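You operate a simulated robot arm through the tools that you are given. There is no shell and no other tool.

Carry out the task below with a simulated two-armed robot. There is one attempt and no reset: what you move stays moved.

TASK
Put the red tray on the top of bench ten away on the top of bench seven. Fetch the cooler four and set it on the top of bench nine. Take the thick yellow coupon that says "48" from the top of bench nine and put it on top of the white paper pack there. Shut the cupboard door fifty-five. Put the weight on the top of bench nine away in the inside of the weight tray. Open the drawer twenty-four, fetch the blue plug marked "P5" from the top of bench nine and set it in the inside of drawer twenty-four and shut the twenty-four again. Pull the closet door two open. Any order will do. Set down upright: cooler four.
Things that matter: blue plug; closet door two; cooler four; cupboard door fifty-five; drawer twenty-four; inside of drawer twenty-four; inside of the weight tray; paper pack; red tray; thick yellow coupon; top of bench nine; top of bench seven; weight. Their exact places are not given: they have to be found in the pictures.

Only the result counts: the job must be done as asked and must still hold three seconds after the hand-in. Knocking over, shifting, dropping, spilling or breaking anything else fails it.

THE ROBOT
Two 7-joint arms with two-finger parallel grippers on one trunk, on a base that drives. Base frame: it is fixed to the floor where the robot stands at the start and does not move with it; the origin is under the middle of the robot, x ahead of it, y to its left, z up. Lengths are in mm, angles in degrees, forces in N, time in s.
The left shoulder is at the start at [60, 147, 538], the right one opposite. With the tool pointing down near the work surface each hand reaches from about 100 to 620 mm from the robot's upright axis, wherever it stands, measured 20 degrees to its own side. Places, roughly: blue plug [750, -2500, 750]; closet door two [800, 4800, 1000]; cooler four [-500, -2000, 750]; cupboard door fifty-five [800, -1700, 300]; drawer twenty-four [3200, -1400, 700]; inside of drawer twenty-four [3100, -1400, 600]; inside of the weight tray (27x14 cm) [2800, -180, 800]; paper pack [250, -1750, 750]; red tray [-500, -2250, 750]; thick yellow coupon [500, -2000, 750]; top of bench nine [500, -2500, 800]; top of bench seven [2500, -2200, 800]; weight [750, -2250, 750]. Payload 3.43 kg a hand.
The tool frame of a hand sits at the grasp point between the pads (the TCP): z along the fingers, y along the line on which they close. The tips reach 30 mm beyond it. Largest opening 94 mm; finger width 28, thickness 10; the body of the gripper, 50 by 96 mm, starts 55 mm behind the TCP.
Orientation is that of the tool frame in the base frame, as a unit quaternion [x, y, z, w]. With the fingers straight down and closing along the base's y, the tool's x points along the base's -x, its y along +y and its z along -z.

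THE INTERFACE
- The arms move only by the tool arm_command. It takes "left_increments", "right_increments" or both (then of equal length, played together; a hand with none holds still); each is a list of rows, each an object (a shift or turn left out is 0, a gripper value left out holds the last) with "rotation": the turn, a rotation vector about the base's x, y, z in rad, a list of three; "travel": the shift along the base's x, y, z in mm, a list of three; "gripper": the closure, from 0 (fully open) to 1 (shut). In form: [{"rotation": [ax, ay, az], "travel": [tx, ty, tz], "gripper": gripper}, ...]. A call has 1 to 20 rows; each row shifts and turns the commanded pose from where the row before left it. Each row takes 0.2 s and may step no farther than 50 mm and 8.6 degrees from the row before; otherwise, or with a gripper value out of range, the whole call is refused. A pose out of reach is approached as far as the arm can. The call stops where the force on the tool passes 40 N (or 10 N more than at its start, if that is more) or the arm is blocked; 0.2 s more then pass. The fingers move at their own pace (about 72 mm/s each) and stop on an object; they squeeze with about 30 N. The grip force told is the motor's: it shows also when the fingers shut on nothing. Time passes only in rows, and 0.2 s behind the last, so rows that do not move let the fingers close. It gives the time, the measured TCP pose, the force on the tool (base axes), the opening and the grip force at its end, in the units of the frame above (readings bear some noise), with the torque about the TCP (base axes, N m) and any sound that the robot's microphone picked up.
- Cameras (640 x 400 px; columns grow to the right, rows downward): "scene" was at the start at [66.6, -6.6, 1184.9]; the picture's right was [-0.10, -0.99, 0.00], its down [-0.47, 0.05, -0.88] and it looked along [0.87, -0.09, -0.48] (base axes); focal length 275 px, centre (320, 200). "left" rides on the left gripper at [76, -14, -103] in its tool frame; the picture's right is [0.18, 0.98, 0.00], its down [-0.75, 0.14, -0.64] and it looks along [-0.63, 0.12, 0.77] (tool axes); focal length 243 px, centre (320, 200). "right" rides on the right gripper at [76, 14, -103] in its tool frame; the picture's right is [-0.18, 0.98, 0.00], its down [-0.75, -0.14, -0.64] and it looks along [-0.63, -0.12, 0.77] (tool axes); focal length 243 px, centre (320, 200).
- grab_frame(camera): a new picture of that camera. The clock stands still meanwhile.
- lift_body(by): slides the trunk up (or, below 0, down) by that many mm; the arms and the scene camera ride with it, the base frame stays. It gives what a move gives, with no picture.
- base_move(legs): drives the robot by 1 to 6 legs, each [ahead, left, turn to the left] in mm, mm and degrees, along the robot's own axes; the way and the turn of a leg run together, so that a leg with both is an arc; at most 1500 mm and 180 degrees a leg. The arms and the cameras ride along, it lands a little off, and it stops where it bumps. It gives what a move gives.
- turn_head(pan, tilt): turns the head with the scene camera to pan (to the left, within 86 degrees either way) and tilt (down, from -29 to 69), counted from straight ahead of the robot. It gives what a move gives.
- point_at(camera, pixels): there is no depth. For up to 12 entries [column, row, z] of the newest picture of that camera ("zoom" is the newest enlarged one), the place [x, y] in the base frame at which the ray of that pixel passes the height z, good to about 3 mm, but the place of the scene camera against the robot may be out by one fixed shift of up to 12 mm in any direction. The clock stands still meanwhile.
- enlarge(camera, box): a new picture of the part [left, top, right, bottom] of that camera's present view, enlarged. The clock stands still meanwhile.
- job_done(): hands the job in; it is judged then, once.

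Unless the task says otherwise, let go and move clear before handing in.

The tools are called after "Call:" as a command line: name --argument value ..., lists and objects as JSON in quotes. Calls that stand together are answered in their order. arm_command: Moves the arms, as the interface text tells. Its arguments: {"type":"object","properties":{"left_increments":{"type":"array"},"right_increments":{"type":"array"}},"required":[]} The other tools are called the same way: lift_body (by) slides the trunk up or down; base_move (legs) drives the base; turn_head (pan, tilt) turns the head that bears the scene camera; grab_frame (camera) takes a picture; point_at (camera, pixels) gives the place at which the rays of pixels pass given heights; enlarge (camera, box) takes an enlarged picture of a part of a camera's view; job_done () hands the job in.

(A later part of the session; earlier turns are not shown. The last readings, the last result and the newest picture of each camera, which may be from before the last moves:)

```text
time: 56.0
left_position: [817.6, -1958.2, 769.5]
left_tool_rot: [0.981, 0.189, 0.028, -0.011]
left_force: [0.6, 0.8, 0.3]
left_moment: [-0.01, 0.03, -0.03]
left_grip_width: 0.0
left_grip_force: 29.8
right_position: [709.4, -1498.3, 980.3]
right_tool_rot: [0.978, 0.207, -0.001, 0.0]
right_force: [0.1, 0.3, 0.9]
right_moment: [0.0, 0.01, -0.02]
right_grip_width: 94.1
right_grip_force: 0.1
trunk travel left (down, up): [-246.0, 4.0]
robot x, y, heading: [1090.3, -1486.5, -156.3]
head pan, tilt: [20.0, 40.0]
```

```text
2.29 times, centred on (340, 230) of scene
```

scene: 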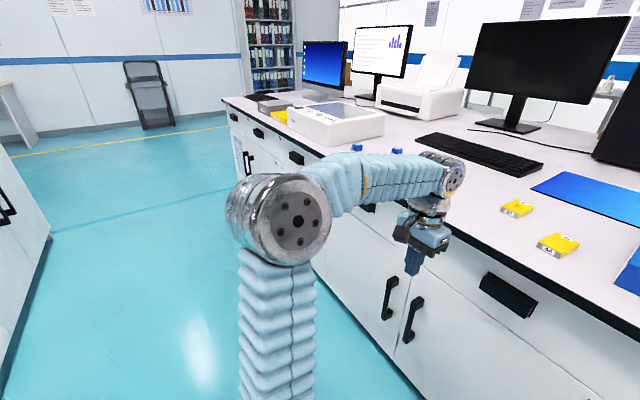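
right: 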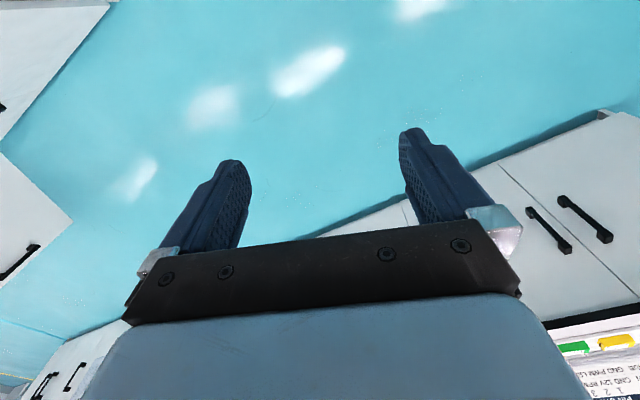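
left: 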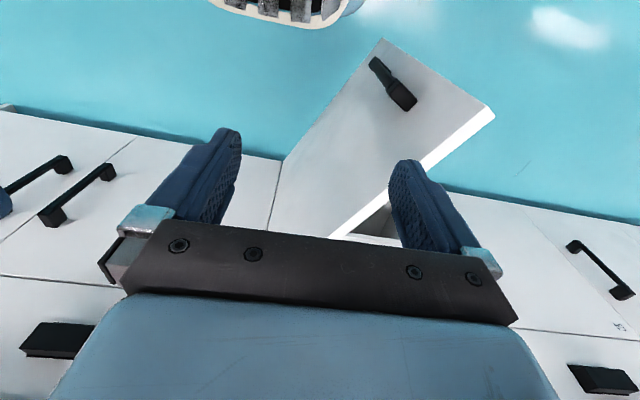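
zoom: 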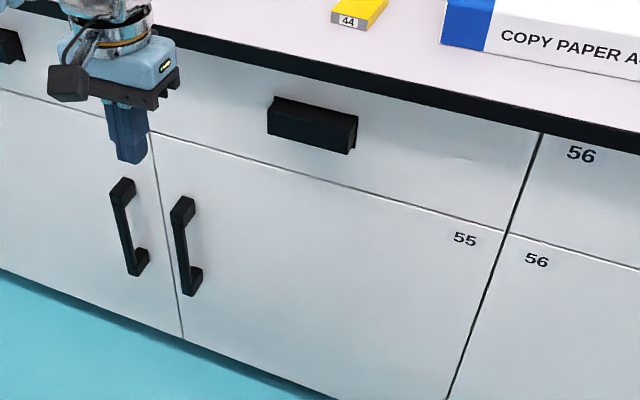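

Door 55 is shut with even gaps. Next the coupon "48": I'll measure its place.

Call:
turn_head --pan 30 --tilt 40

Call:
enlarge --camera "scene" --box '[270, 100, 590, 260]'

```text
time: 56.7
left_position: [817.0, -1957.4, 768.6]
left_tool_rot: [0.981, 0.189, 0.027, -0.01]
left_force: [-0.4, -0.2, -0.6]
left_moment: [-0.04, 0.01, -0.04]
left_grip_width: 0.2
left_grip_force: 30.5
right_position: [709.2, -1498.1, 980.7]
right_tool_rot: [0.978, 0.206, -0.001, 0.0]
right_force: [0.2, 0.2, -0.1]
right_moment: [0.01, 0.01, -0.01]
right_grip_width: 94.0
right_grip_force: 0.1
trunk travel left (down, up): [-246.0, 4.0]
robot x, y, heading: [1089.1, -1488.5, -156.3]
head pan, tilt: [30.0, 40.0]
```

```text
2.00 times, centred on (430, 180) of scene
```

zoom: 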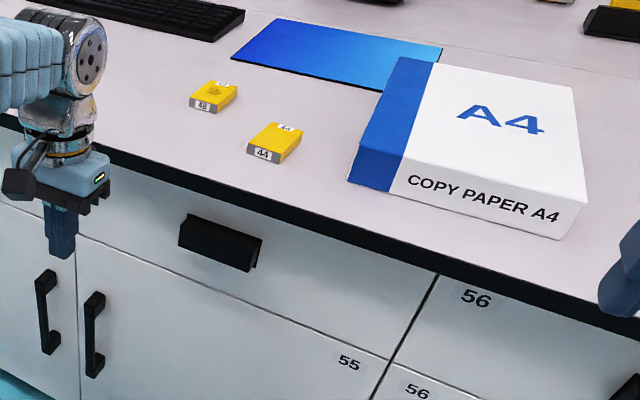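

Call:
point_at --camera "zoom" --pixels '[[189, 104, 750], [217, 112, 750], [210, 80, 770], [237, 85, 770], [349, 182, 750], [566, 240, 750], [586, 200, 800], [575, 85, 800], [400, 57, 800], [361, 140, 800], [200, 172, 750], [500, 273, 750]]'

```text
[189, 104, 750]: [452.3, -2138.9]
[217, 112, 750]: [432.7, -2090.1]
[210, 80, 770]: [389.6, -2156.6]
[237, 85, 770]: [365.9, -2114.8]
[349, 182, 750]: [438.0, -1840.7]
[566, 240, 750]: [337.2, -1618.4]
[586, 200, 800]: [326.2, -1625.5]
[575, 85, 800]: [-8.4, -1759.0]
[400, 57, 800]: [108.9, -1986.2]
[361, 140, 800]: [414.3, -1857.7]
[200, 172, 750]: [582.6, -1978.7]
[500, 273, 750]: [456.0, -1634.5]
```

The paper pack's size implies the bench top is nearer z≈815. I'll raise and straighten the left hand above bench level before driving closer.

Call:
arm_command --left_increments '[{"travel": [10, 4, 40], "rotation": [-0.033, 0.05, 0.035], "gripper": 0}, {"travel": [18, 8, 44]}, {"travel": [18, 8, 44]}, {"travel": [18, 8, 44]}, {"travel": [18, 8, 40]}, {"travel": [0, 0, 0]}]'

Call:
base_move --legs '[[0, 100, 0], [180, 0, 0]]'

Call:
turn_head --pan 15 --tilt 50

Call:
grab_frame --camera "scene"

Call:
grab_frame --camera "left"

```text
time: 58.1
left_position: [898.2, -1924.2, 976.4]
left_tool_rot: [0.978, 0.207, -0.003, 0.0]
left_force: [0.7, -0.5, -0.6]
left_moment: [-0.01, -0.04, 0.04]
left_grip_width: 94.1
left_grip_force: 0.2
left hand out of reach, approached as far as the arm can: row 5
right_position: [709.6, -1498.0, 980.8]
right_tool_rot: [0.978, 0.207, -0.001, 0.0]
right_force: [0.2, 0.1, -0.3]
right_moment: [-0.02, 0.01, 0.0]
right_grip_width: 93.9
right_grip_force: 0.0
trunk travel left (down, up): [-246.0, 4.0]
robot x, y, heading: [1091.1, -1484.6, -156.3]
head pan, tilt: [30.0, 40.0]
```

```text
time: 60.3
left_position: [769.5, -2087.1, 975.5]
left_tool_rot: [0.979, 0.206, -0.003, -0.001]
left_force: [1.1, -0.4, -0.6]
left_moment: [-0.04, 0.0, 0.02]
left_grip_width: 94.2
left_grip_force: 0.1
right_position: [584.0, -1659.4, 978.8]
right_tool_rot: [0.979, 0.205, -0.001, 0.0]
right_force: [-0.2, 0.0, -0.4]
right_moment: [0.0, -0.01, 0.01]
right_grip_width: 94.2
right_grip_force: 0.1
trunk travel left (down, up): [-246.0, 4.0]
robot x, y, heading: [969.6, -1645.5, -156.2]
head pan, tilt: [30.0, 40.0]
```

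```text
time: 61.1
left_position: [769.7, -2087.6, 975.0]
left_tool_rot: [0.979, 0.206, -0.002, 0.0]
left_force: [0.1, 0.0, 0.6]
left_moment: [0.03, -0.03, 0.01]
left_grip_width: 94.0
left_grip_force: 0.0
right_position: [583.6, -1660.7, 980.6]
right_tool_rot: [0.979, 0.205, -0.002, 0.0]
right_force: [-0.5, 0.1, -0.7]
right_moment: [0.01, -0.01, -0.05]
right_grip_width: 93.9
right_grip_force: 0.0
trunk travel left (down, up): [-246.0, 4.0]
robot x, y, heading: [965.8, -1649.9, -156.6]
head pan, tilt: [15.0, 50.0]
```

```text
taken
```

scene: 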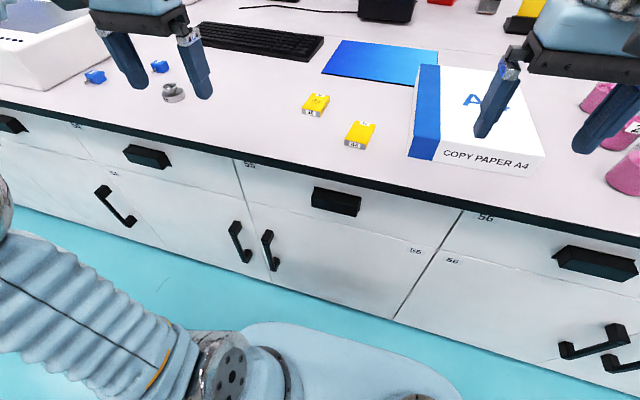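

```text
taken
```

left: 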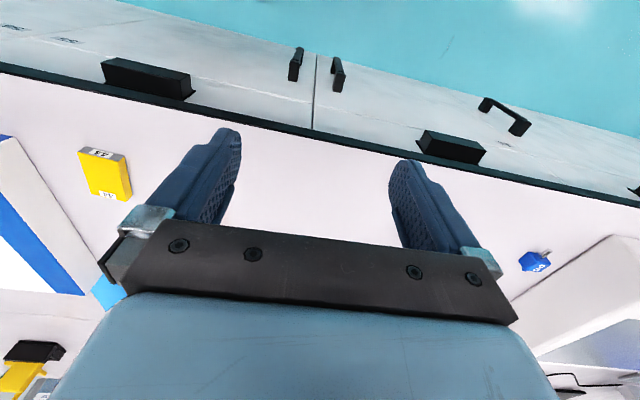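

The weight is at (173,93) and two blue plugs at (95,77) and (160,67). I'll zoom to read plug marks, and get positions.

Call:
enlarge --camera "scene" --box '[60, 40, 240, 150]'

Call:
point_at --camera "zoom" --pixels '[[130, 150, 815], [350, 105, 815], [405, 215, 815]]'

Call:
enlarge --camera "scene" --box '[280, 50, 560, 210]'

```text
3.56 times, centred on (150, 95) of scene
```

zoom: 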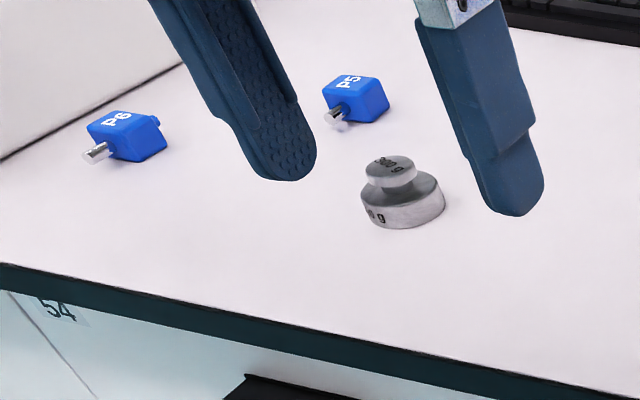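

```text
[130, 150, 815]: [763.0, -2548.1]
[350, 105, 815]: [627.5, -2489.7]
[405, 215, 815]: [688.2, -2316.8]
```

```text
2.29 times, centred on (420, 130) of scene
```

zoom: 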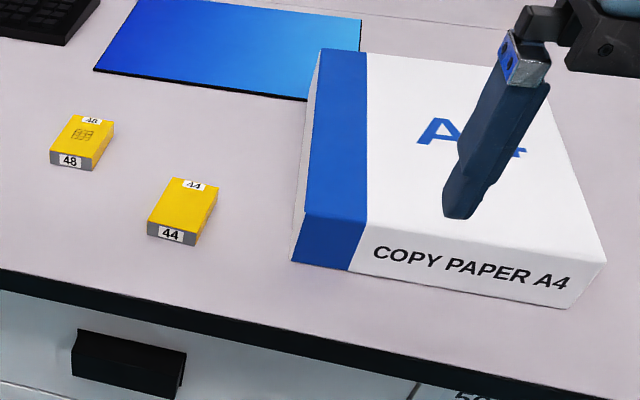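

P5 is the farther plug (zoom 350,105); the weight reads 300 g. Now I'll locate coupon 48 and the pack in this zoom.

Call:
point_at --camera "zoom" --pixels '[[51, 163, 815], [92, 172, 815], [50, 148, 835], [92, 158, 835], [114, 123, 835], [75, 115, 835], [293, 263, 815], [568, 309, 815], [604, 264, 865], [302, 213, 865], [322, 50, 865], [550, 80, 865]]'

Call:
grab_frame --camera "left"

Call:
point_at --camera "left" --pixels '[[97, 150, 835], [530, 262, 835], [315, 130, 815]]'

```text
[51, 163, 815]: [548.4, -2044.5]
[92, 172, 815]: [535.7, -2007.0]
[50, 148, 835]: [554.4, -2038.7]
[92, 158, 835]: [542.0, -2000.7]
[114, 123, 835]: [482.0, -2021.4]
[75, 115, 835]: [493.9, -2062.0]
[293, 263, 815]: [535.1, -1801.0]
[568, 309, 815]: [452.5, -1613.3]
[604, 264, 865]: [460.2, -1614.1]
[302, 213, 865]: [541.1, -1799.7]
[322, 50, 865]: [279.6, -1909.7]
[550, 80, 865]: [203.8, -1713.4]
```

```text
taken
```

left: 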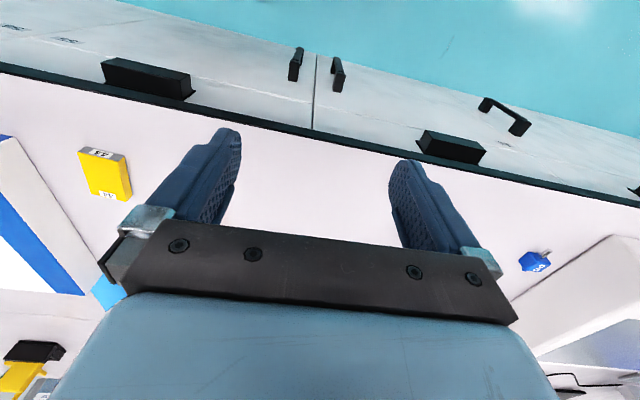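

```text
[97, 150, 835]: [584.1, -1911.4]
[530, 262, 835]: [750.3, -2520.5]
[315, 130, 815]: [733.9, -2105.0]
```

The bench top is about z≈803, coupon ≈40×65×14 mm near (498,-2049). That is at the edge of reach, so I'll drive ahead 80 mm.

Call:
base_move --legs '[[80, 20, -0.7]]'

Call:
arm_command --left_increments '[{"travel": [-45, -3, -10]}, {"travel": [-45, 5, -10]}, {"travel": [-45, 10, -10]}, {"travel": [0, 0, 0]}]'

Call:
grab_frame --camera "left"

Call:
grab_frame --camera "scene"

```text
time: 62.2
left_position: [700.0, -2135.2, 975.1]
left_tool_rot: [0.98, 0.199, -0.002, -0.001]
left_force: [0.0, -0.2, 0.5]
left_moment: [0.04, 0.02, 0.03]
left_grip_width: 94.0
left_grip_force: 0.0
right_position: [517.9, -1705.9, 979.4]
right_tool_rot: [0.98, 0.199, -0.001, 0.0]
right_force: [1.0, -0.7, 0.4]
right_moment: [-0.01, 0.04, -0.01]
right_grip_width: 94.0
right_grip_force: 0.0
trunk travel left (down, up): [-246.0, 4.0]
robot x, y, heading: [899.3, -1701.6, -157.1]
head pan, tilt: [15.0, 50.0]
```

```text
time: 63.2
left_position: [564.5, -2122.7, 944.2]
left_tool_rot: [0.98, 0.2, -0.003, 0.0]
left_force: [0.1, 0.9, -0.5]
left_moment: [0.0, 0.01, 0.03]
left_grip_width: 94.1
left_grip_force: 0.2
right_position: [517.3, -1704.7, 981.2]
right_tool_rot: [0.98, 0.198, -0.001, 0.0]
right_force: [-0.9, -0.4, -0.5]
right_moment: [0.02, 0.02, 0.02]
right_grip_width: 93.9
right_grip_force: 0.0
trunk travel left (down, up): [-246.0, 4.0]
robot x, y, heading: [902.0, -1703.2, -157.4]
head pan, tilt: [15.0, 50.0]
```

```text
taken
```

left: 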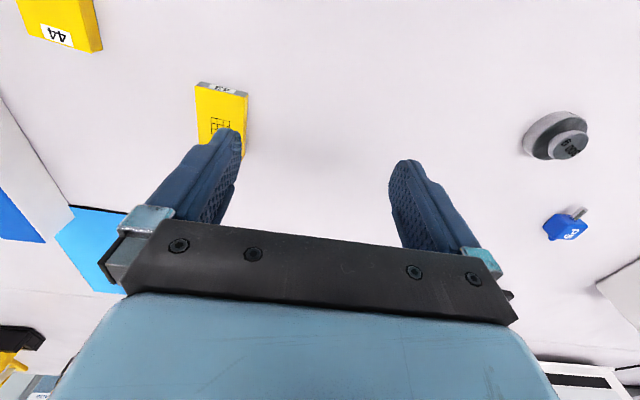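

```text
taken
```

scene: 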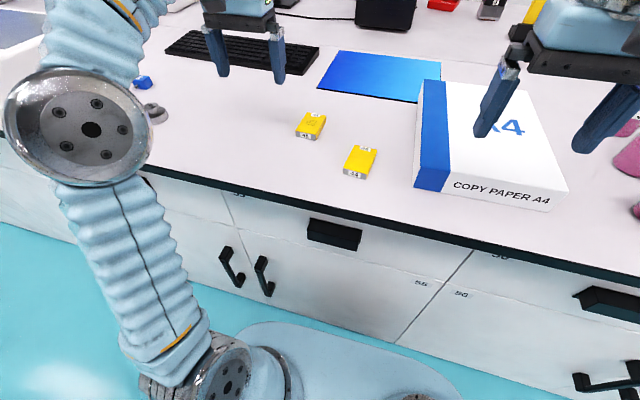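

Coupon 48 appears in the left camera near (222,118). I'll zoom and triangulate its height with the scene view.

Call:
enlarge --camera "left" --box '[150, 50, 310, 150]'

Call:
enlarge --camera "scene" --box '[270, 90, 430, 190]'

```text
4.00 times, centred on (230, 100) of left
```

zoom: 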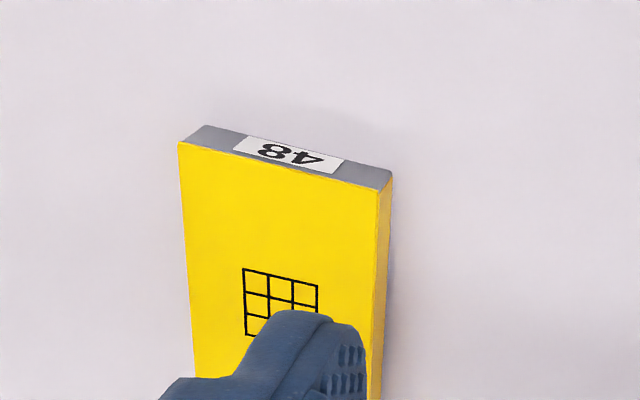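

```text
4.00 times, centred on (350, 140) of scene
```

zoom: 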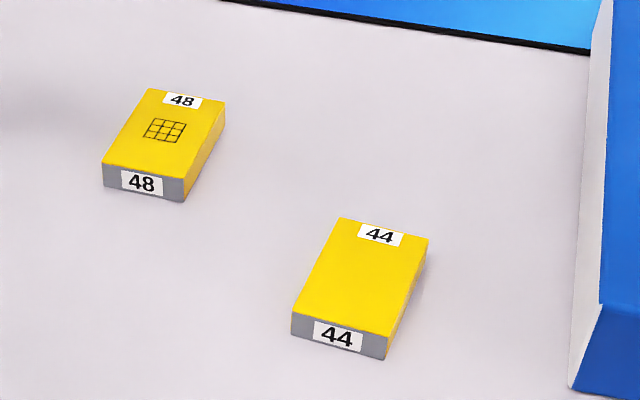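

Call:
point_at --camera "zoom" --pixels '[[102, 162, 810], [186, 177, 810], [224, 105, 810], [147, 88, 810], [102, 162, 825], [186, 177, 825], [104, 187, 800], [183, 203, 800], [164, 131, 810], [164, 131, 825]]'

Call:
enlarge --camera "left" --box '[150, 50, 310, 150]'

Call:
point_at --camera "zoom" --pixels '[[178, 142, 810], [378, 190, 810], [178, 142, 825], [378, 190, 825], [205, 126, 800], [393, 172, 800], [281, 300, 810], [281, 300, 825]]'

```text
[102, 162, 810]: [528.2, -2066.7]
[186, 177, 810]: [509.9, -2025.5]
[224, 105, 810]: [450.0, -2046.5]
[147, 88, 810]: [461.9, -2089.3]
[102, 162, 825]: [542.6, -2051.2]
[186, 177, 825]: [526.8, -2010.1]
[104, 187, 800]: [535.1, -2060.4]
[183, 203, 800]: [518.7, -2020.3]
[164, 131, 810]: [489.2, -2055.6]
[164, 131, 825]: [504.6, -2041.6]
```

```text
4.00 times, centred on (230, 100) of left
```

zoom: 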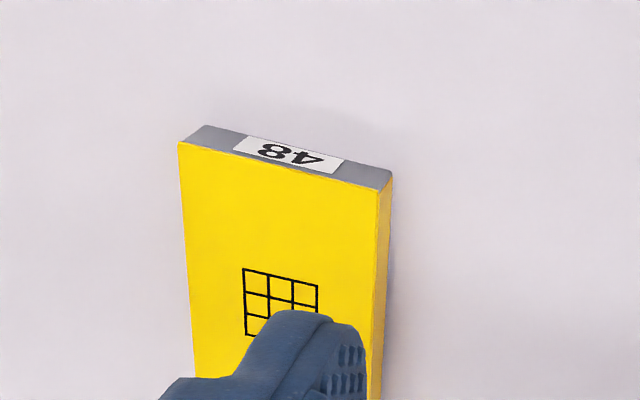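

```text
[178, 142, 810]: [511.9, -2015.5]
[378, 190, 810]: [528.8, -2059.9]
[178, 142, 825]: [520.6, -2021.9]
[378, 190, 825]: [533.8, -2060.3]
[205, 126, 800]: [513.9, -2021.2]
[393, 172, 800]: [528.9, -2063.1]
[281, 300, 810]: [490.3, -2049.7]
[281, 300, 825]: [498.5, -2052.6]
```

Triangulation gives coupon top z≈816 (table ≈802), centre ≈(490,-2050), aligned with the gripper. I'll move the left hand above it and descend partway.

Call:
arm_command --left_increments '[{"travel": [-25, 24, 0]}, {"travel": [-25, 24, 0]}, {"travel": [-24.5, 24.7, 0]}, {"travel": [0, 0, -30]}, {"travel": [0, 0, -34]}, {"travel": [0, 0, 0]}]'

Call:
grab_frame --camera "left"

```text
time: 64.6
left_position: [488.9, -2050.3, 880.6]
left_tool_rot: [0.98, 0.2, -0.002, -0.001]
left_force: [0.6, -0.7, 0.6]
left_moment: [0.05, 0.01, 0.0]
left_grip_width: 94.0
left_grip_force: 0.0
right_position: [519.6, -1706.0, 980.2]
right_tool_rot: [0.98, 0.199, -0.001, 0.0]
right_force: [-0.4, 0.0, 0.1]
right_moment: [0.02, 0.0, -0.01]
right_grip_width: 94.1
right_grip_force: 0.0
trunk travel left (down, up): [-246.0, 4.0]
robot x, y, heading: [896.6, -1699.8, -156.9]
head pan, tilt: [15.0, 50.0]
```

```text
taken
```

left: 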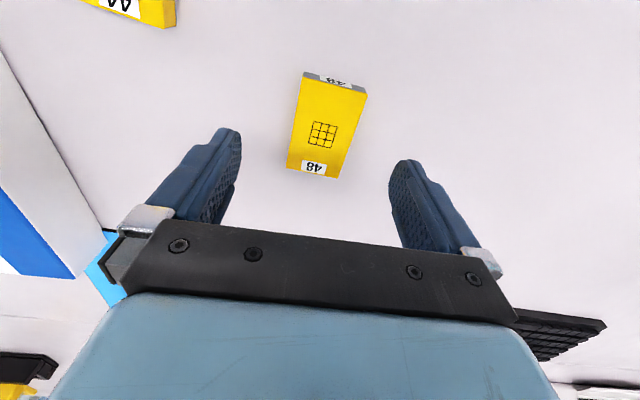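

The coupon sits between the fingers (centre ≈(325,125)). I'll verify the centre and then descend and grip.

Call:
point_at --camera "left" --pixels '[[303, 80, 816], [367, 93, 816], [285, 168, 816], [339, 178, 816], [322, 134, 816]]'

```text
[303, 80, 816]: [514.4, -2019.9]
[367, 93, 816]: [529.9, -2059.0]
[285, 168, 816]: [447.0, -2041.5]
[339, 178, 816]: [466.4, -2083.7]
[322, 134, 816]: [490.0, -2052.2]
```

Centre confirmed at about (489,-2051). Descending to z≈835 and closing.

Call:
arm_command --left_increments '[{"travel": [0.5, -0.7, -25]}, {"travel": [0, 0, -20]}, {"travel": [0, 0, 0], "gripper": 1}, {"gripper": 1}, {"gripper": 1}, {"gripper": 1}]'

Call:
grab_frame --camera "left"

```text
time: 66.0
left_position: [491.5, -2050.6, 835.8]
left_tool_rot: [0.98, 0.2, -0.002, 0.0]
left_force: [0.4, 0.0, -0.5]
left_moment: [-0.04, 0.0, 0.03]
left_grip_width: 42.8
left_grip_force: 30.2
right_position: [517.1, -1705.0, 980.6]
right_tool_rot: [0.98, 0.198, -0.001, 0.0]
right_force: [-0.4, 0.6, -0.2]
right_moment: [0.01, 0.0, -0.01]
right_grip_width: 93.9
right_grip_force: 0.0
trunk travel left (down, up): [-246.0, 4.0]
robot x, y, heading: [902.5, -1703.3, -156.9]
head pan, tilt: [15.0, 50.0]
```

```text
taken
```

left: 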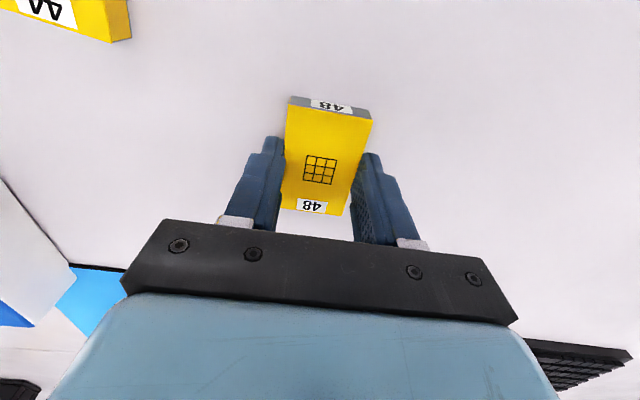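

Coupon is gripped (42.8 mm). I'll lift it while tucking the right hand back, then shift the base right a bit so the left hand reaches over the pack.

Call:
arm_command --left_increments '[{"travel": [0, 0, 30]}, {"travel": [0, 0, 40]}, {"travel": [0, 0, 40]}, {"travel": [0, 0, 0]}]' --right_increments '[{"travel": [22, 31, 0]}, {"travel": [22, 31, 0]}, {"travel": [22, 31, 0]}, {"travel": [22, 31, 0]}]'

Call:
base_move --legs '[[0, -90, 0]]'

Call:
turn_head --pan 0 --tilt 50

Call:
grab_frame --camera "scene"

Call:
grab_frame --camera "left"

```text
time: 67.0
left_position: [490.2, -2051.6, 946.4]
left_tool_rot: [0.98, 0.199, -0.003, -0.002]
left_force: [0.8, -0.5, -0.2]
left_moment: [0.01, 0.04, 0.01]
left_grip_width: 42.9
left_grip_force: 30.6
right_position: [612.5, -1587.6, 983.0]
right_tool_rot: [0.975, 0.222, -0.009, 0.001]
right_force: [-6.3, 3.7, -1.5]
right_moment: [-0.29, -0.59, -0.1]
right_grip_width: 93.7
right_grip_force: 0.1
trunk travel left (down, up): [-246.0, 4.0]
robot x, y, heading: [896.1, -1699.5, -157.0]
head pan, tilt: [15.0, 50.0]
```

```text
time: 68.1
left_position: [456.0, -1967.1, 946.6]
left_tool_rot: [0.98, 0.199, -0.002, -0.001]
left_force: [0.8, 0.4, -0.1]
left_moment: [-0.02, -0.01, 0.01]
left_grip_width: 43.2
left_grip_force: 30.4
right_position: [571.2, -1499.3, 979.1]
right_tool_rot: [0.98, 0.198, -0.001, 0.0]
right_force: [0.2, -0.2, 0.1]
right_moment: [-0.03, 0.01, -0.01]
right_grip_width: 94.0
right_grip_force: 0.0
trunk travel left (down, up): [-246.0, 4.0]
robot x, y, heading: [863.7, -1617.3, -156.9]
head pan, tilt: [15.0, 50.0]
```

```text
time: 68.8
left_position: [455.8, -1966.8, 946.7]
left_tool_rot: [0.98, 0.199, -0.003, -0.001]
left_force: [-0.9, -1.0, 0.3]
left_moment: [0.01, 0.0, -0.02]
left_grip_width: 42.9
left_grip_force: 30.0
right_position: [570.5, -1498.6, 980.9]
right_tool_rot: [0.98, 0.198, -0.001, 0.0]
right_force: [1.0, 0.6, -0.2]
right_moment: [0.03, 0.01, -0.02]
right_grip_width: 94.1
right_grip_force: 0.1
trunk travel left (down, up): [-246.0, 4.0]
robot x, y, heading: [864.7, -1619.3, -157.2]
head pan, tilt: [0.0, 50.0]
```

```text
taken
```

scene: 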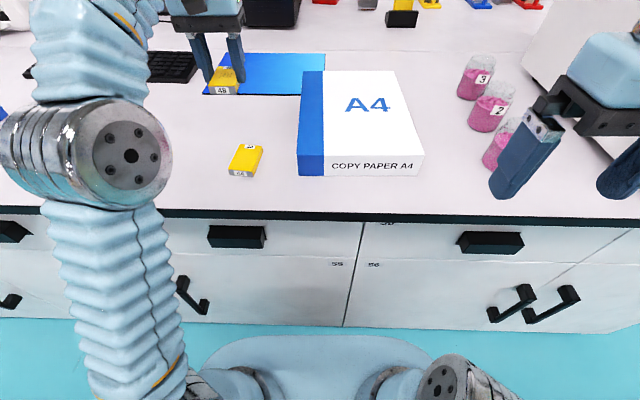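

```text
taken
```

left: 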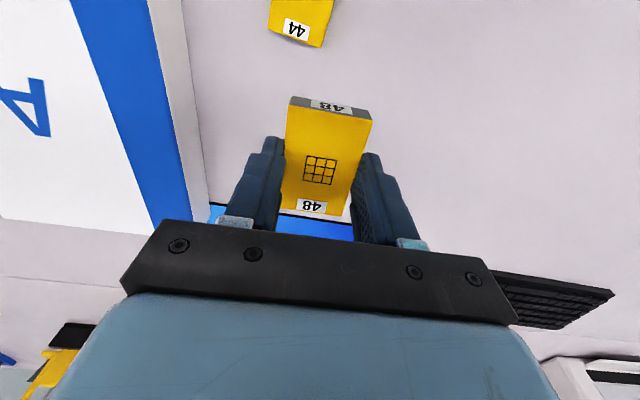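

I'll locate the pack's top face from both cameras to choose the put-down spot and height.

Call:
point_at --camera "left" --pixels '[[152, 20, 852], [188, 200, 852], [208, 200, 802]]'

Call:
point_at --camera "scene" --pixels '[[302, 71, 852], [396, 71, 852], [424, 157, 852], [297, 157, 852], [298, 175, 802], [423, 175, 802]]'

```text
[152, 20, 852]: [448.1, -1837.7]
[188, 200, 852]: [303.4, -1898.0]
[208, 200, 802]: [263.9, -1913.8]
```

```text
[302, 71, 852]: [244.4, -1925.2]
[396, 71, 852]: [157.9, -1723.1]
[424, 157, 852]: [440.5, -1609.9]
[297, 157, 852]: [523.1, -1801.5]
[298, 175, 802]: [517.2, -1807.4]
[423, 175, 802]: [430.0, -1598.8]
```

Left-camera and scene agree (pack top z≈852, centre ≈(342,-1765)). I'll carry the coupon to (375,-1775) and lower it to about z 888.

Call:
arm_command --left_increments '[{"travel": [-16.2, 38.4, 0]}, {"travel": [-16.2, 38.4, 0]}, {"travel": [-16.2, 38.4, 0]}, {"travel": [-16.2, 38.4, 0]}, {"travel": [-16.2, 38.4, 0]}, {"travel": [0, 0, -30]}, {"travel": [0, 0, -15]}, {"travel": [0, 0, 0]}]'

Call:
grab_frame --camera "left"

Call:
grab_frame --camera "scene"

```text
time: 70.7
left_position: [448.1, -1873.8, 913.6]
left_tool_rot: [0.98, 0.2, -0.002, 0.0]
left_force: [-0.9, -0.4, -0.5]
left_moment: [0.0, -0.04, -0.01]
left_grip_width: 43.1
left_grip_force: 29.7
left hand out of reach, approached as far as the arm can: row 2, 3, 4, 5
right_position: [570.6, -1498.8, 979.3]
right_tool_rot: [0.98, 0.198, -0.001, 0.0]
right_force: [-0.4, -0.4, 0.4]
right_moment: [0.04, 0.01, 0.0]
right_grip_width: 94.0
right_grip_force: 0.0
trunk travel left (down, up): [-246.0, 4.0]
robot x, y, heading: [860.8, -1617.1, -157.0]
head pan, tilt: [0.0, 50.0]
```

```text
taken
```

left: 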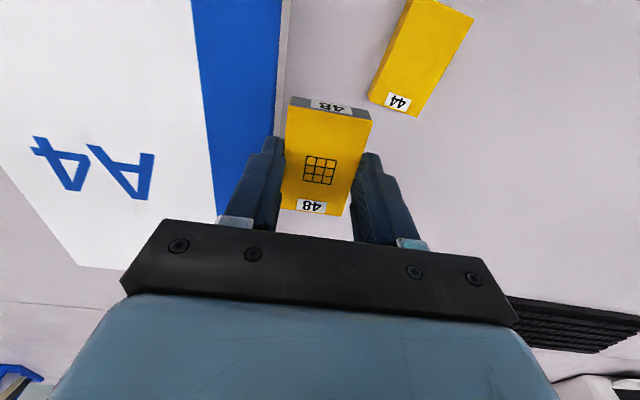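

```text
taken
```

scene: 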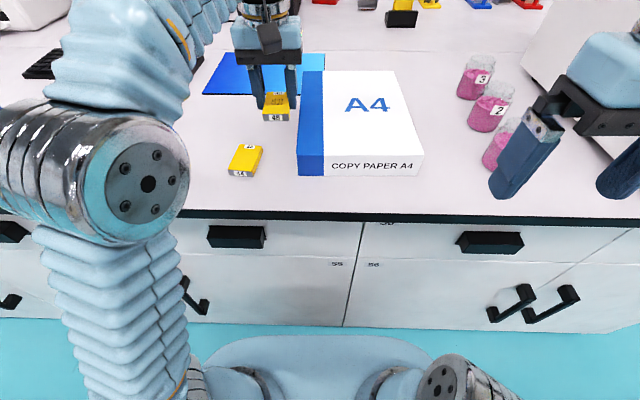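

The left hand stopped short at (448,-1874): out of reach that far across. I'll tuck the right hand inward and shift the base right 190 mm so the pack lies on the left arm's side.

Call:
arm_command --right_increments '[{"travel": [13, -31, 0]}, {"travel": [13, -31, 0]}, {"travel": [13, -31, 0]}, {"travel": [0, 0, 0]}]'

Call:
base_move --legs '[[0, -190, 0]]'

Call:
grab_frame --camera "scene"

Call:
grab_frame --camera "left"

```text
time: 71.7
left_position: [448.3, -1873.7, 913.6]
left_tool_rot: [0.98, 0.199, -0.003, 0.0]
left_force: [0.2, -0.5, -0.8]
left_moment: [0.0, -0.01, 0.01]
left_grip_width: 43.1
left_grip_force: 30.1
right_position: [611.4, -1592.0, 981.2]
right_tool_rot: [0.98, 0.199, -0.001, -0.001]
right_force: [-0.2, 0.5, -0.7]
right_moment: [0.01, 0.02, 0.04]
right_grip_width: 94.0
right_grip_force: 0.0
trunk travel left (down, up): [-246.0, 4.0]
robot x, y, heading: [859.9, -1620.5, -156.8]
head pan, tilt: [0.0, 50.0]
```

```text
time: 73.2
left_position: [373.2, -1697.3, 916.4]
left_tool_rot: [0.98, 0.2, -0.003, -0.001]
left_force: [0.0, 1.1, 0.1]
left_moment: [0.03, 0.05, 0.02]
left_grip_width: 43.2
left_grip_force: 29.7
right_position: [535.2, -1414.6, 981.3]
right_tool_rot: [0.98, 0.199, -0.001, 0.001]
right_force: [0.1, -0.3, -0.6]
right_moment: [0.02, 0.0, 0.0]
right_grip_width: 94.2
right_grip_force: 0.0
trunk travel left (down, up): [-246.0, 4.0]
robot x, y, heading: [791.6, -1438.9, -157.1]
head pan, tilt: [0.0, 50.0]
```

```text
taken
```

scene: 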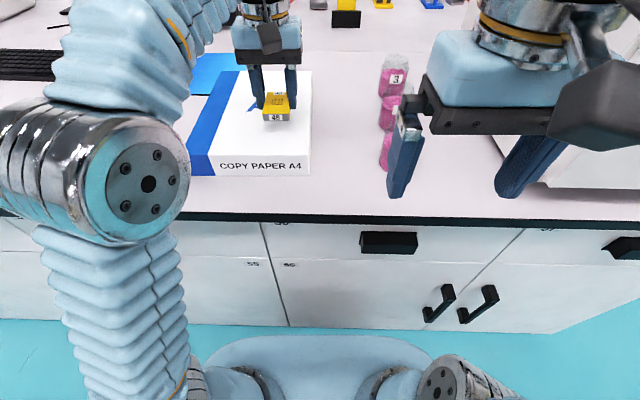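

```text
taken
```

left: 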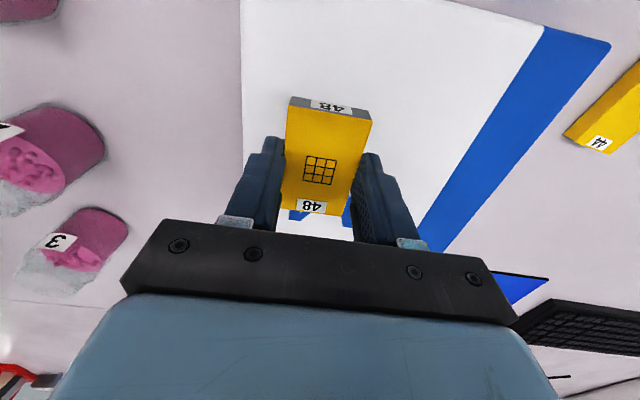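

Now the hand at (373,-1697) is over the pack's right part. I'll shift toward the middle (≈(362,-1752)) and lower.

Call:
arm_command --left_increments '[{"travel": [-5, -27, 0]}, {"travel": [-6, -28, 0]}, {"travel": [0, 0, -14]}, {"travel": [0, 0, -10]}, {"travel": [0, 0, 0]}]'

Call:
grab_frame --camera "left"

```text
time: 74.4
left_position: [362.4, -1753.1, 890.2]
left_tool_rot: [0.98, 0.2, -0.003, 0.0]
left_force: [0.3, -0.1, -0.6]
left_moment: [0.01, 0.03, -0.02]
left_grip_width: 43.2
left_grip_force: 29.9
right_position: [536.1, -1415.1, 981.6]
right_tool_rot: [0.98, 0.199, 0.0, 0.001]
right_force: [0.8, -1.0, 0.2]
right_moment: [-0.01, 0.0, 0.01]
right_grip_width: 94.1
right_grip_force: 0.1
trunk travel left (down, up): [-246.0, 4.0]
robot x, y, heading: [791.8, -1437.5, -157.0]
head pan, tilt: [0.0, 50.0]
```

```text
taken
```

left: 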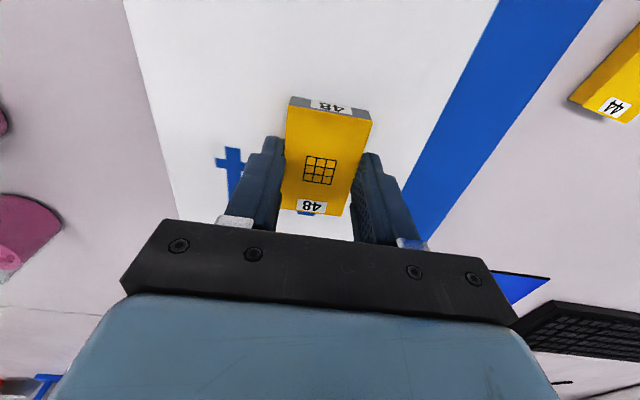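

I'll lower in small steps, watching for contact force.

Call:
arm_command --left_increments '[{"travel": [0, 0, -2]}, {"travel": [0, 0, -2]}, {"travel": [0, 0, 0]}]'

```text
time: 75.2
left_position: [363.3, -1752.0, 887.7]
left_tool_rot: [0.98, 0.199, -0.005, -0.001]
left_force: [-3.8, -2.5, 14.9]
left_moment: [-0.07, -0.26, -0.05]
left_grip_width: 42.9
left_grip_force: 30.2
right_position: [534.7, -1414.1, 982.6]
right_tool_rot: [0.98, 0.199, 0.0, 0.0]
right_force: [0.2, 0.6, -0.5]
right_moment: [0.0, 0.0, 0.0]
right_grip_width: 93.9
right_grip_force: 0.1
trunk travel left (down, up): [-246.0, 4.0]
robot x, y, heading: [786.4, -1440.6, -157.0]
head pan, tilt: [0.0, 50.0]
```

Contact with the pack (15 N up). I'll open the gripper and lift away.

Call:
arm_command --left_increments '[{"travel": [0, 0, 1], "gripper": 0.4}, {"gripper": 0.4}, {"gripper": 0.2}, {"travel": [0, 0, 0]}, {"travel": [0, 0, 25]}, {"travel": [0, 0, 40]}, {"travel": [0, 0, 20], "gripper": 0}]'

Call:
grab_frame --camera "left"

Call:
grab_frame --camera "scene"

```text
time: 76.8
left_position: [361.2, -1752.9, 941.2]
left_tool_rot: [0.98, 0.199, -0.003, -0.001]
left_force: [-0.4, 0.2, 0.6]
left_moment: [0.01, 0.01, 0.02]
left_grip_width: 94.1
left_grip_force: 0.2
left hand out of reach, approached as far as the arm can: row 6, 7
right_position: [533.4, -1414.8, 980.8]
right_tool_rot: [0.98, 0.198, 0.0, -0.001]
right_force: [-0.4, -0.7, -0.4]
right_moment: [0.0, 0.0, 0.01]
right_grip_width: 94.0
right_grip_force: 0.0
trunk travel left (down, up): [-246.0, 4.0]
robot x, y, heading: [789.6, -1442.6, -157.2]
head pan, tilt: [0.0, 50.0]
```

```text
taken
```

left: 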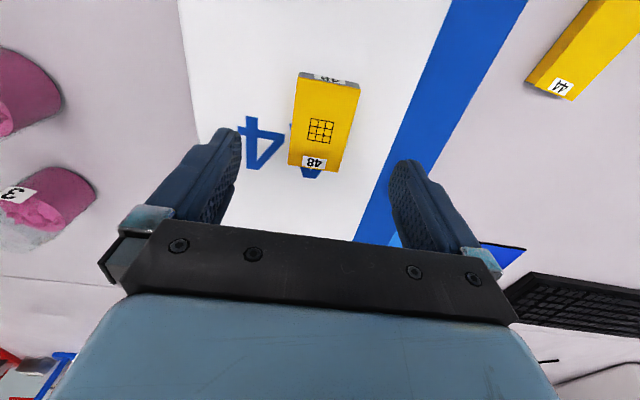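

```text
taken
```

scene: 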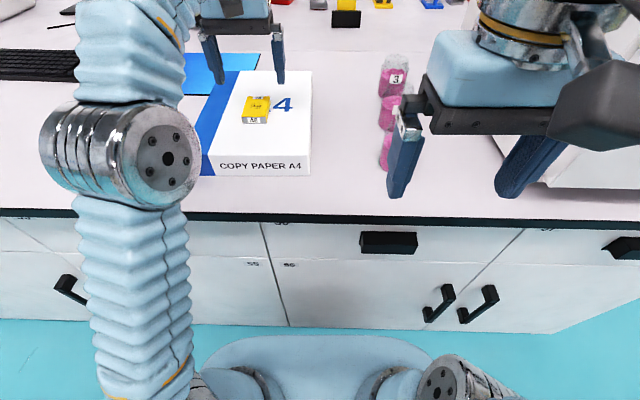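

The coupon lies on the pack. Now I'll pull the left hand back and up, back away from the bench, and head around the near end to bench ten for the cooler and red tray.

Call:
arm_command --left_increments '[{"travel": [44, 18, 0]}, {"travel": [44, 18, 10]}, {"travel": [44, 18, 10]}, {"travel": [44, 18, 10]}, {"travel": [0, 0, 10]}]'

Call:
base_move --legs '[[-330, 0, 0], [0, -1200, 0]]'

Call:
turn_head --pan -30 --tilt 25

Call:
grab_frame --camera "scene"

```text
time: 78.0
left_position: [538.5, -1679.1, 982.8]
left_tool_rot: [0.98, 0.199, -0.002, 0.0]
left_force: [0.5, 0.1, 0.0]
left_moment: [0.0, -0.01, -0.02]
left_grip_width: 93.8
left_grip_force: 0.1
right_position: [535.2, -1413.8, 980.6]
right_tool_rot: [0.98, 0.198, -0.001, -0.001]
right_force: [0.4, 0.6, 0.3]
right_moment: [0.0, 0.04, -0.01]
right_grip_width: 94.0
right_grip_force: 0.0
trunk travel left (down, up): [-246.0, 4.0]
robot x, y, heading: [787.2, -1441.1, -156.8]
head pan, tilt: [0.0, 50.0]
```

```text
time: 85.8
left_position: [380.4, -445.6, 983.1]
left_tool_rot: [0.981, 0.193, -0.003, 0.0]
left_force: [0.4, -0.2, 0.4]
left_moment: [0.02, 0.0, 0.01]
left_grip_width: 93.9
left_grip_force: 0.0
right_position: [380.0, -180.4, 980.7]
right_tool_rot: [0.981, 0.193, -0.001, 0.0]
right_force: [0.4, 0.4, 0.6]
right_moment: [0.04, -0.01, 0.03]
right_grip_width: 93.9
right_grip_force: 0.1
trunk travel left (down, up): [-246.0, 4.0]
robot x, y, heading: [634.2, -208.3, -157.5]
head pan, tilt: [0.0, 50.0]
```

```text
time: 86.8
left_position: [380.9, -444.8, 983.3]
left_tool_rot: [0.981, 0.194, -0.004, -0.001]
left_force: [0.2, 0.6, 0.1]
left_moment: [0.0, -0.01, 0.0]
left_grip_width: 94.0
left_grip_force: 0.0
right_position: [380.0, -180.7, 981.9]
right_tool_rot: [0.981, 0.192, -0.001, 0.0]
right_force: [0.3, -0.4, 0.0]
right_moment: [-0.04, -0.02, -0.02]
right_grip_width: 94.0
right_grip_force: 0.1
trunk travel left (down, up): [-246.0, 4.0]
robot x, y, heading: [637.1, -207.3, -157.7]
head pan, tilt: [-30.0, 25.0]
```

```text
taken
```

scene: 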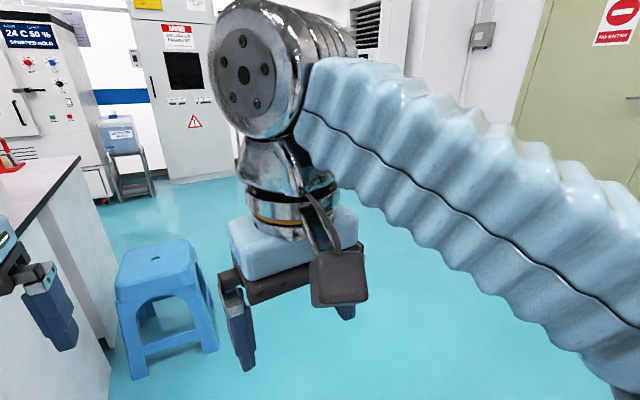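

The blue stool stands by the bench end at (165,300). I'll locate its feet and the bench-ten corner to plan a clear path.

Call:
point_at --camera "scene" --pixels '[[137, 378, 0], [216, 350, 0], [195, 300, 0], [160, 245, 450], [110, 345, 0], [120, 200, 0], [155, 195, 0], [172, 184, 0], [240, 172, 0], [75, 160, 802]]'

Call:
turn_head --pan 5 --tilt 20

Call:
grab_frame --camera "scene"

```text
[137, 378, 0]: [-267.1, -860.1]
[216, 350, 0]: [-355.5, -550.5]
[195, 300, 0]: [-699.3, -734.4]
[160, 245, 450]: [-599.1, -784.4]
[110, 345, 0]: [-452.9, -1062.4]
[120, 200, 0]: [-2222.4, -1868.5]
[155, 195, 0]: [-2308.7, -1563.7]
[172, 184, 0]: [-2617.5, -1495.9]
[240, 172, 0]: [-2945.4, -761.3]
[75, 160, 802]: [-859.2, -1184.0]
```

```text
time: 87.8
left_position: [380.7, -445.6, 983.6]
left_tool_rot: [0.981, 0.194, -0.002, 0.0]
left_force: [-0.5, 0.9, 0.4]
left_moment: [0.01, 0.02, -0.02]
left_grip_width: 94.1
left_grip_force: 0.0
right_position: [381.2, -179.7, 981.5]
right_tool_rot: [0.981, 0.194, 0.0, -0.001]
right_force: [-0.3, 0.1, 0.3]
right_moment: [0.01, -0.04, 0.0]
right_grip_width: 93.9
right_grip_force: 0.0
trunk travel left (down, up): [-246.0, 4.0]
robot x, y, heading: [634.7, -206.0, -157.9]
head pan, tilt: [5.0, 20.0]
```

```text
taken
```

scene: 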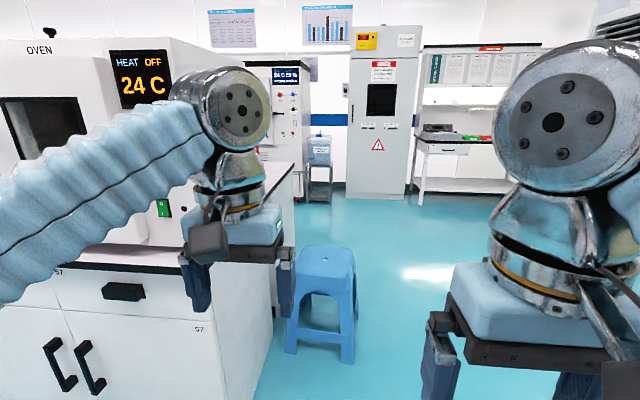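

The stool occupies roughly u 370–690; I'll swing wide: right 560, then ahead in two legs, and look.

Call:
base_move --legs '[[0, -560, 0], [1100, 0, 0], [1100, 0, 0]]'

Call:
turn_head --pan 50 --tilt 25

Call:
grab_frame --camera "scene"

Call:
turn_head --pan 86 --tilt 25

Call:
grab_frame --camera "scene"

```text
time: 101.5
left_position: [-1866.5, -770.3, 983.7]
left_tool_rot: [0.982, 0.191, -0.002, 0.0]
left_force: [0.2, 0.6, -0.6]
left_moment: [0.02, 0.03, 0.01]
left_grip_width: 94.1
left_grip_force: 0.0
right_position: [-1866.2, -505.6, 981.5]
right_tool_rot: [0.981, 0.193, -0.001, 0.0]
right_force: [0.6, -0.5, 0.6]
right_moment: [0.01, 0.02, 0.04]
right_grip_width: 93.9
right_grip_force: 0.0
trunk travel left (down, up): [-246.0, 4.0]
robot x, y, heading: [-1612.5, -533.7, -157.7]
head pan, tilt: [5.0, 20.0]
```

```text
time: 102.6
left_position: [-1867.1, -770.8, 983.0]
left_tool_rot: [0.981, 0.192, -0.003, -0.001]
left_force: [-0.4, 0.0, 0.2]
left_moment: [0.01, -0.01, -0.01]
left_grip_width: 94.1
left_grip_force: 0.0
right_position: [-1867.6, -505.3, 981.0]
right_tool_rot: [0.981, 0.193, -0.001, 0.0]
right_force: [-0.5, 0.5, 0.6]
right_moment: [0.02, 0.0, 0.0]
right_grip_width: 94.0
right_grip_force: 0.1
trunk travel left (down, up): [-246.0, 4.0]
robot x, y, heading: [-1612.8, -532.8, -157.8]
head pan, tilt: [50.0, 25.0]
```

```text
taken
```

scene: 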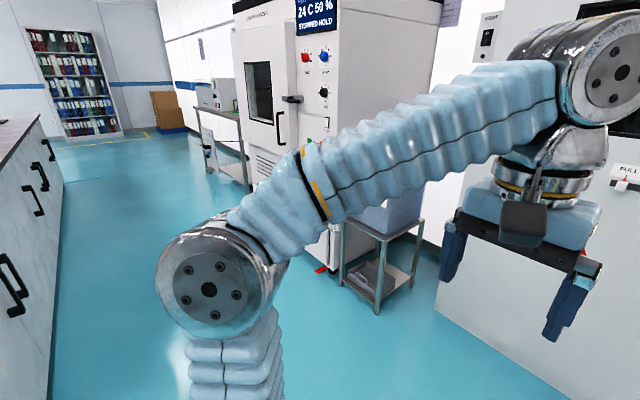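

```text
time: 103.6
left_position: [-1866.7, -771.0, 982.6]
left_tool_rot: [0.981, 0.192, -0.003, 0.0]
left_force: [0.4, 0.8, 0.0]
left_moment: [0.02, -0.05, 0.02]
left_grip_width: 94.0
left_grip_force: 0.1
right_position: [-1866.9, -504.1, 980.5]
right_tool_rot: [0.981, 0.193, -0.002, 0.0]
right_force: [-0.3, -0.5, 0.6]
right_moment: [-0.01, 0.02, 0.01]
right_grip_width: 93.9
right_grip_force: 0.0
trunk travel left (down, up): [-246.0, 4.0]
robot x, y, heading: [-1612.8, -537.5, -157.7]
head pan, tilt: [85.9, 25.0]
```

```text
taken
```

scene: 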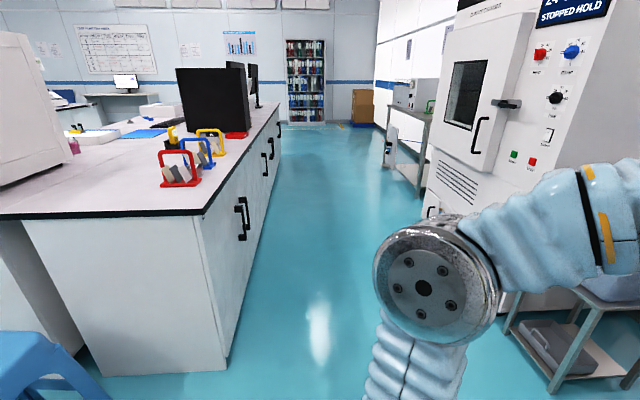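

The bench-ten aisle is to my left. I'll measure the bench corner and chamber to choose a lane.

Call:
point_at --camera "scene" --pixels '[[226, 370, 0], [203, 213, 802], [283, 115, 802], [430, 217, 0], [392, 170, 0], [508, 310, 0], [240, 137, 802]]'

Call:
enlarge --camera "scene" --box '[140, 60, 300, 220]'

```text
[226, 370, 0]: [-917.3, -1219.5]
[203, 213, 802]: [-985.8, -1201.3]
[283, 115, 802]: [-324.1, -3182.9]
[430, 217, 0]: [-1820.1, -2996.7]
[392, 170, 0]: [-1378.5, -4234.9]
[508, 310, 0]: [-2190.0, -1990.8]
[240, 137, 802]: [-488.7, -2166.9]
```

```text
2.50 times, centred on (220, 140) of scene
```

zoom: 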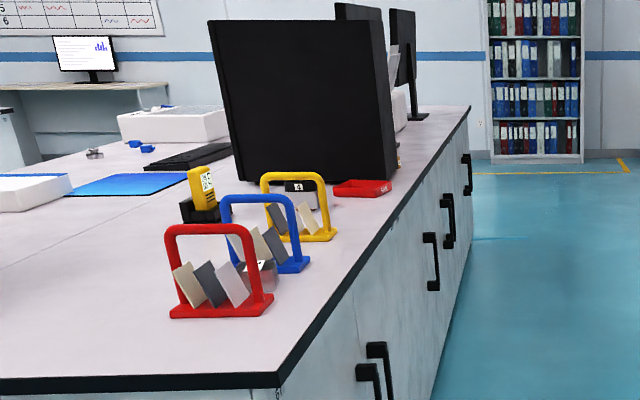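

Bench ten's outer edge is at n≈-1370; the tray and the cooler are just inside it. I'll turn 180°, keep ~430 mm from the edge, and slide along to them.

Call:
base_move --legs '[[0, 0, 180], [-110, 0, 0], [0, -1000, 0], [0, -720, 0]]'

Call:
turn_head --pan 0 --tilt 40

Call:
grab_frame --camera "scene"

```text
time: 120.5
left_position: [-788.9, -1901.8, 982.8]
left_tool_rot: [-0.2, 0.98, 0.0, 0.003]
left_force: [-0.3, -0.4, -0.1]
left_moment: [-0.01, 0.04, 0.01]
left_grip_width: 93.9
left_grip_force: 0.0
right_position: [-785.4, -2166.0, 980.9]
right_tool_rot: [-0.201, 0.98, -0.001, 0.001]
right_force: [0.1, 0.4, -0.6]
right_moment: [0.0, 0.0, 0.03]
right_grip_width: 94.0
right_grip_force: 0.1
trunk travel left (down, up): [-246.0, 4.0]
robot x, y, heading: [-1040.5, -2141.8, 23.1]
head pan, tilt: [85.9, 25.0]
```

```text
time: 122.0
left_position: [-789.4, -1899.8, 983.3]
left_tool_rot: [-0.201, 0.98, 0.0, 0.003]
left_force: [-0.1, 0.3, 0.6]
left_moment: [-0.03, -0.01, 0.02]
left_grip_width: 94.2
left_grip_force: 0.1
right_position: [-786.9, -2166.1, 981.0]
right_tool_rot: [-0.2, 0.98, 0.0, 0.001]
right_force: [0.7, 0.0, 0.2]
right_moment: [0.02, 0.02, 0.0]
right_grip_width: 94.1
right_grip_force: 0.0
trunk travel left (down, up): [-246.0, 4.0]
robot x, y, heading: [-1038.7, -2141.8, 22.9]
head pan, tilt: [0.0, 40.0]
```

```text
taken
```

scene: 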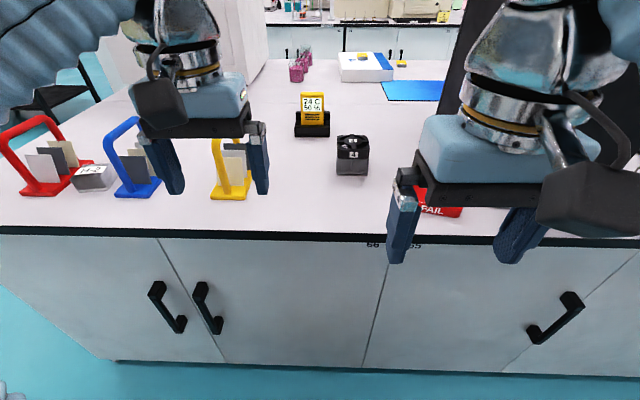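

The cooler is at (352,155) and the red tray ("FAIL") at (440,200), partly behind the right hand. I'll zoom and measure.

Call:
enlarge --camera "scene" --box '[280, 80, 520, 240]'

Call:
point_at --camera "zoom" --pixels '[[148, 250, 802], [232, 253, 802], [150, 145, 870], [238, 150, 870], [195, 200, 830], [370, 340, 802], [485, 365, 802]]'

```text
2.50 times, centred on (400, 160) of scene
```

zoom: 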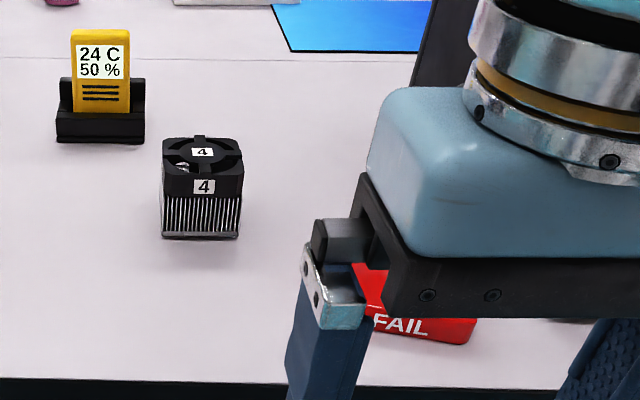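

```text
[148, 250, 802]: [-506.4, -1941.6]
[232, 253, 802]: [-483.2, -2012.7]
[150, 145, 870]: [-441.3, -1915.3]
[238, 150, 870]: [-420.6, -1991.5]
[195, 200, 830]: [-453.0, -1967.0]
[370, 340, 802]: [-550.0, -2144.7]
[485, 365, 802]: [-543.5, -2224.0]
```

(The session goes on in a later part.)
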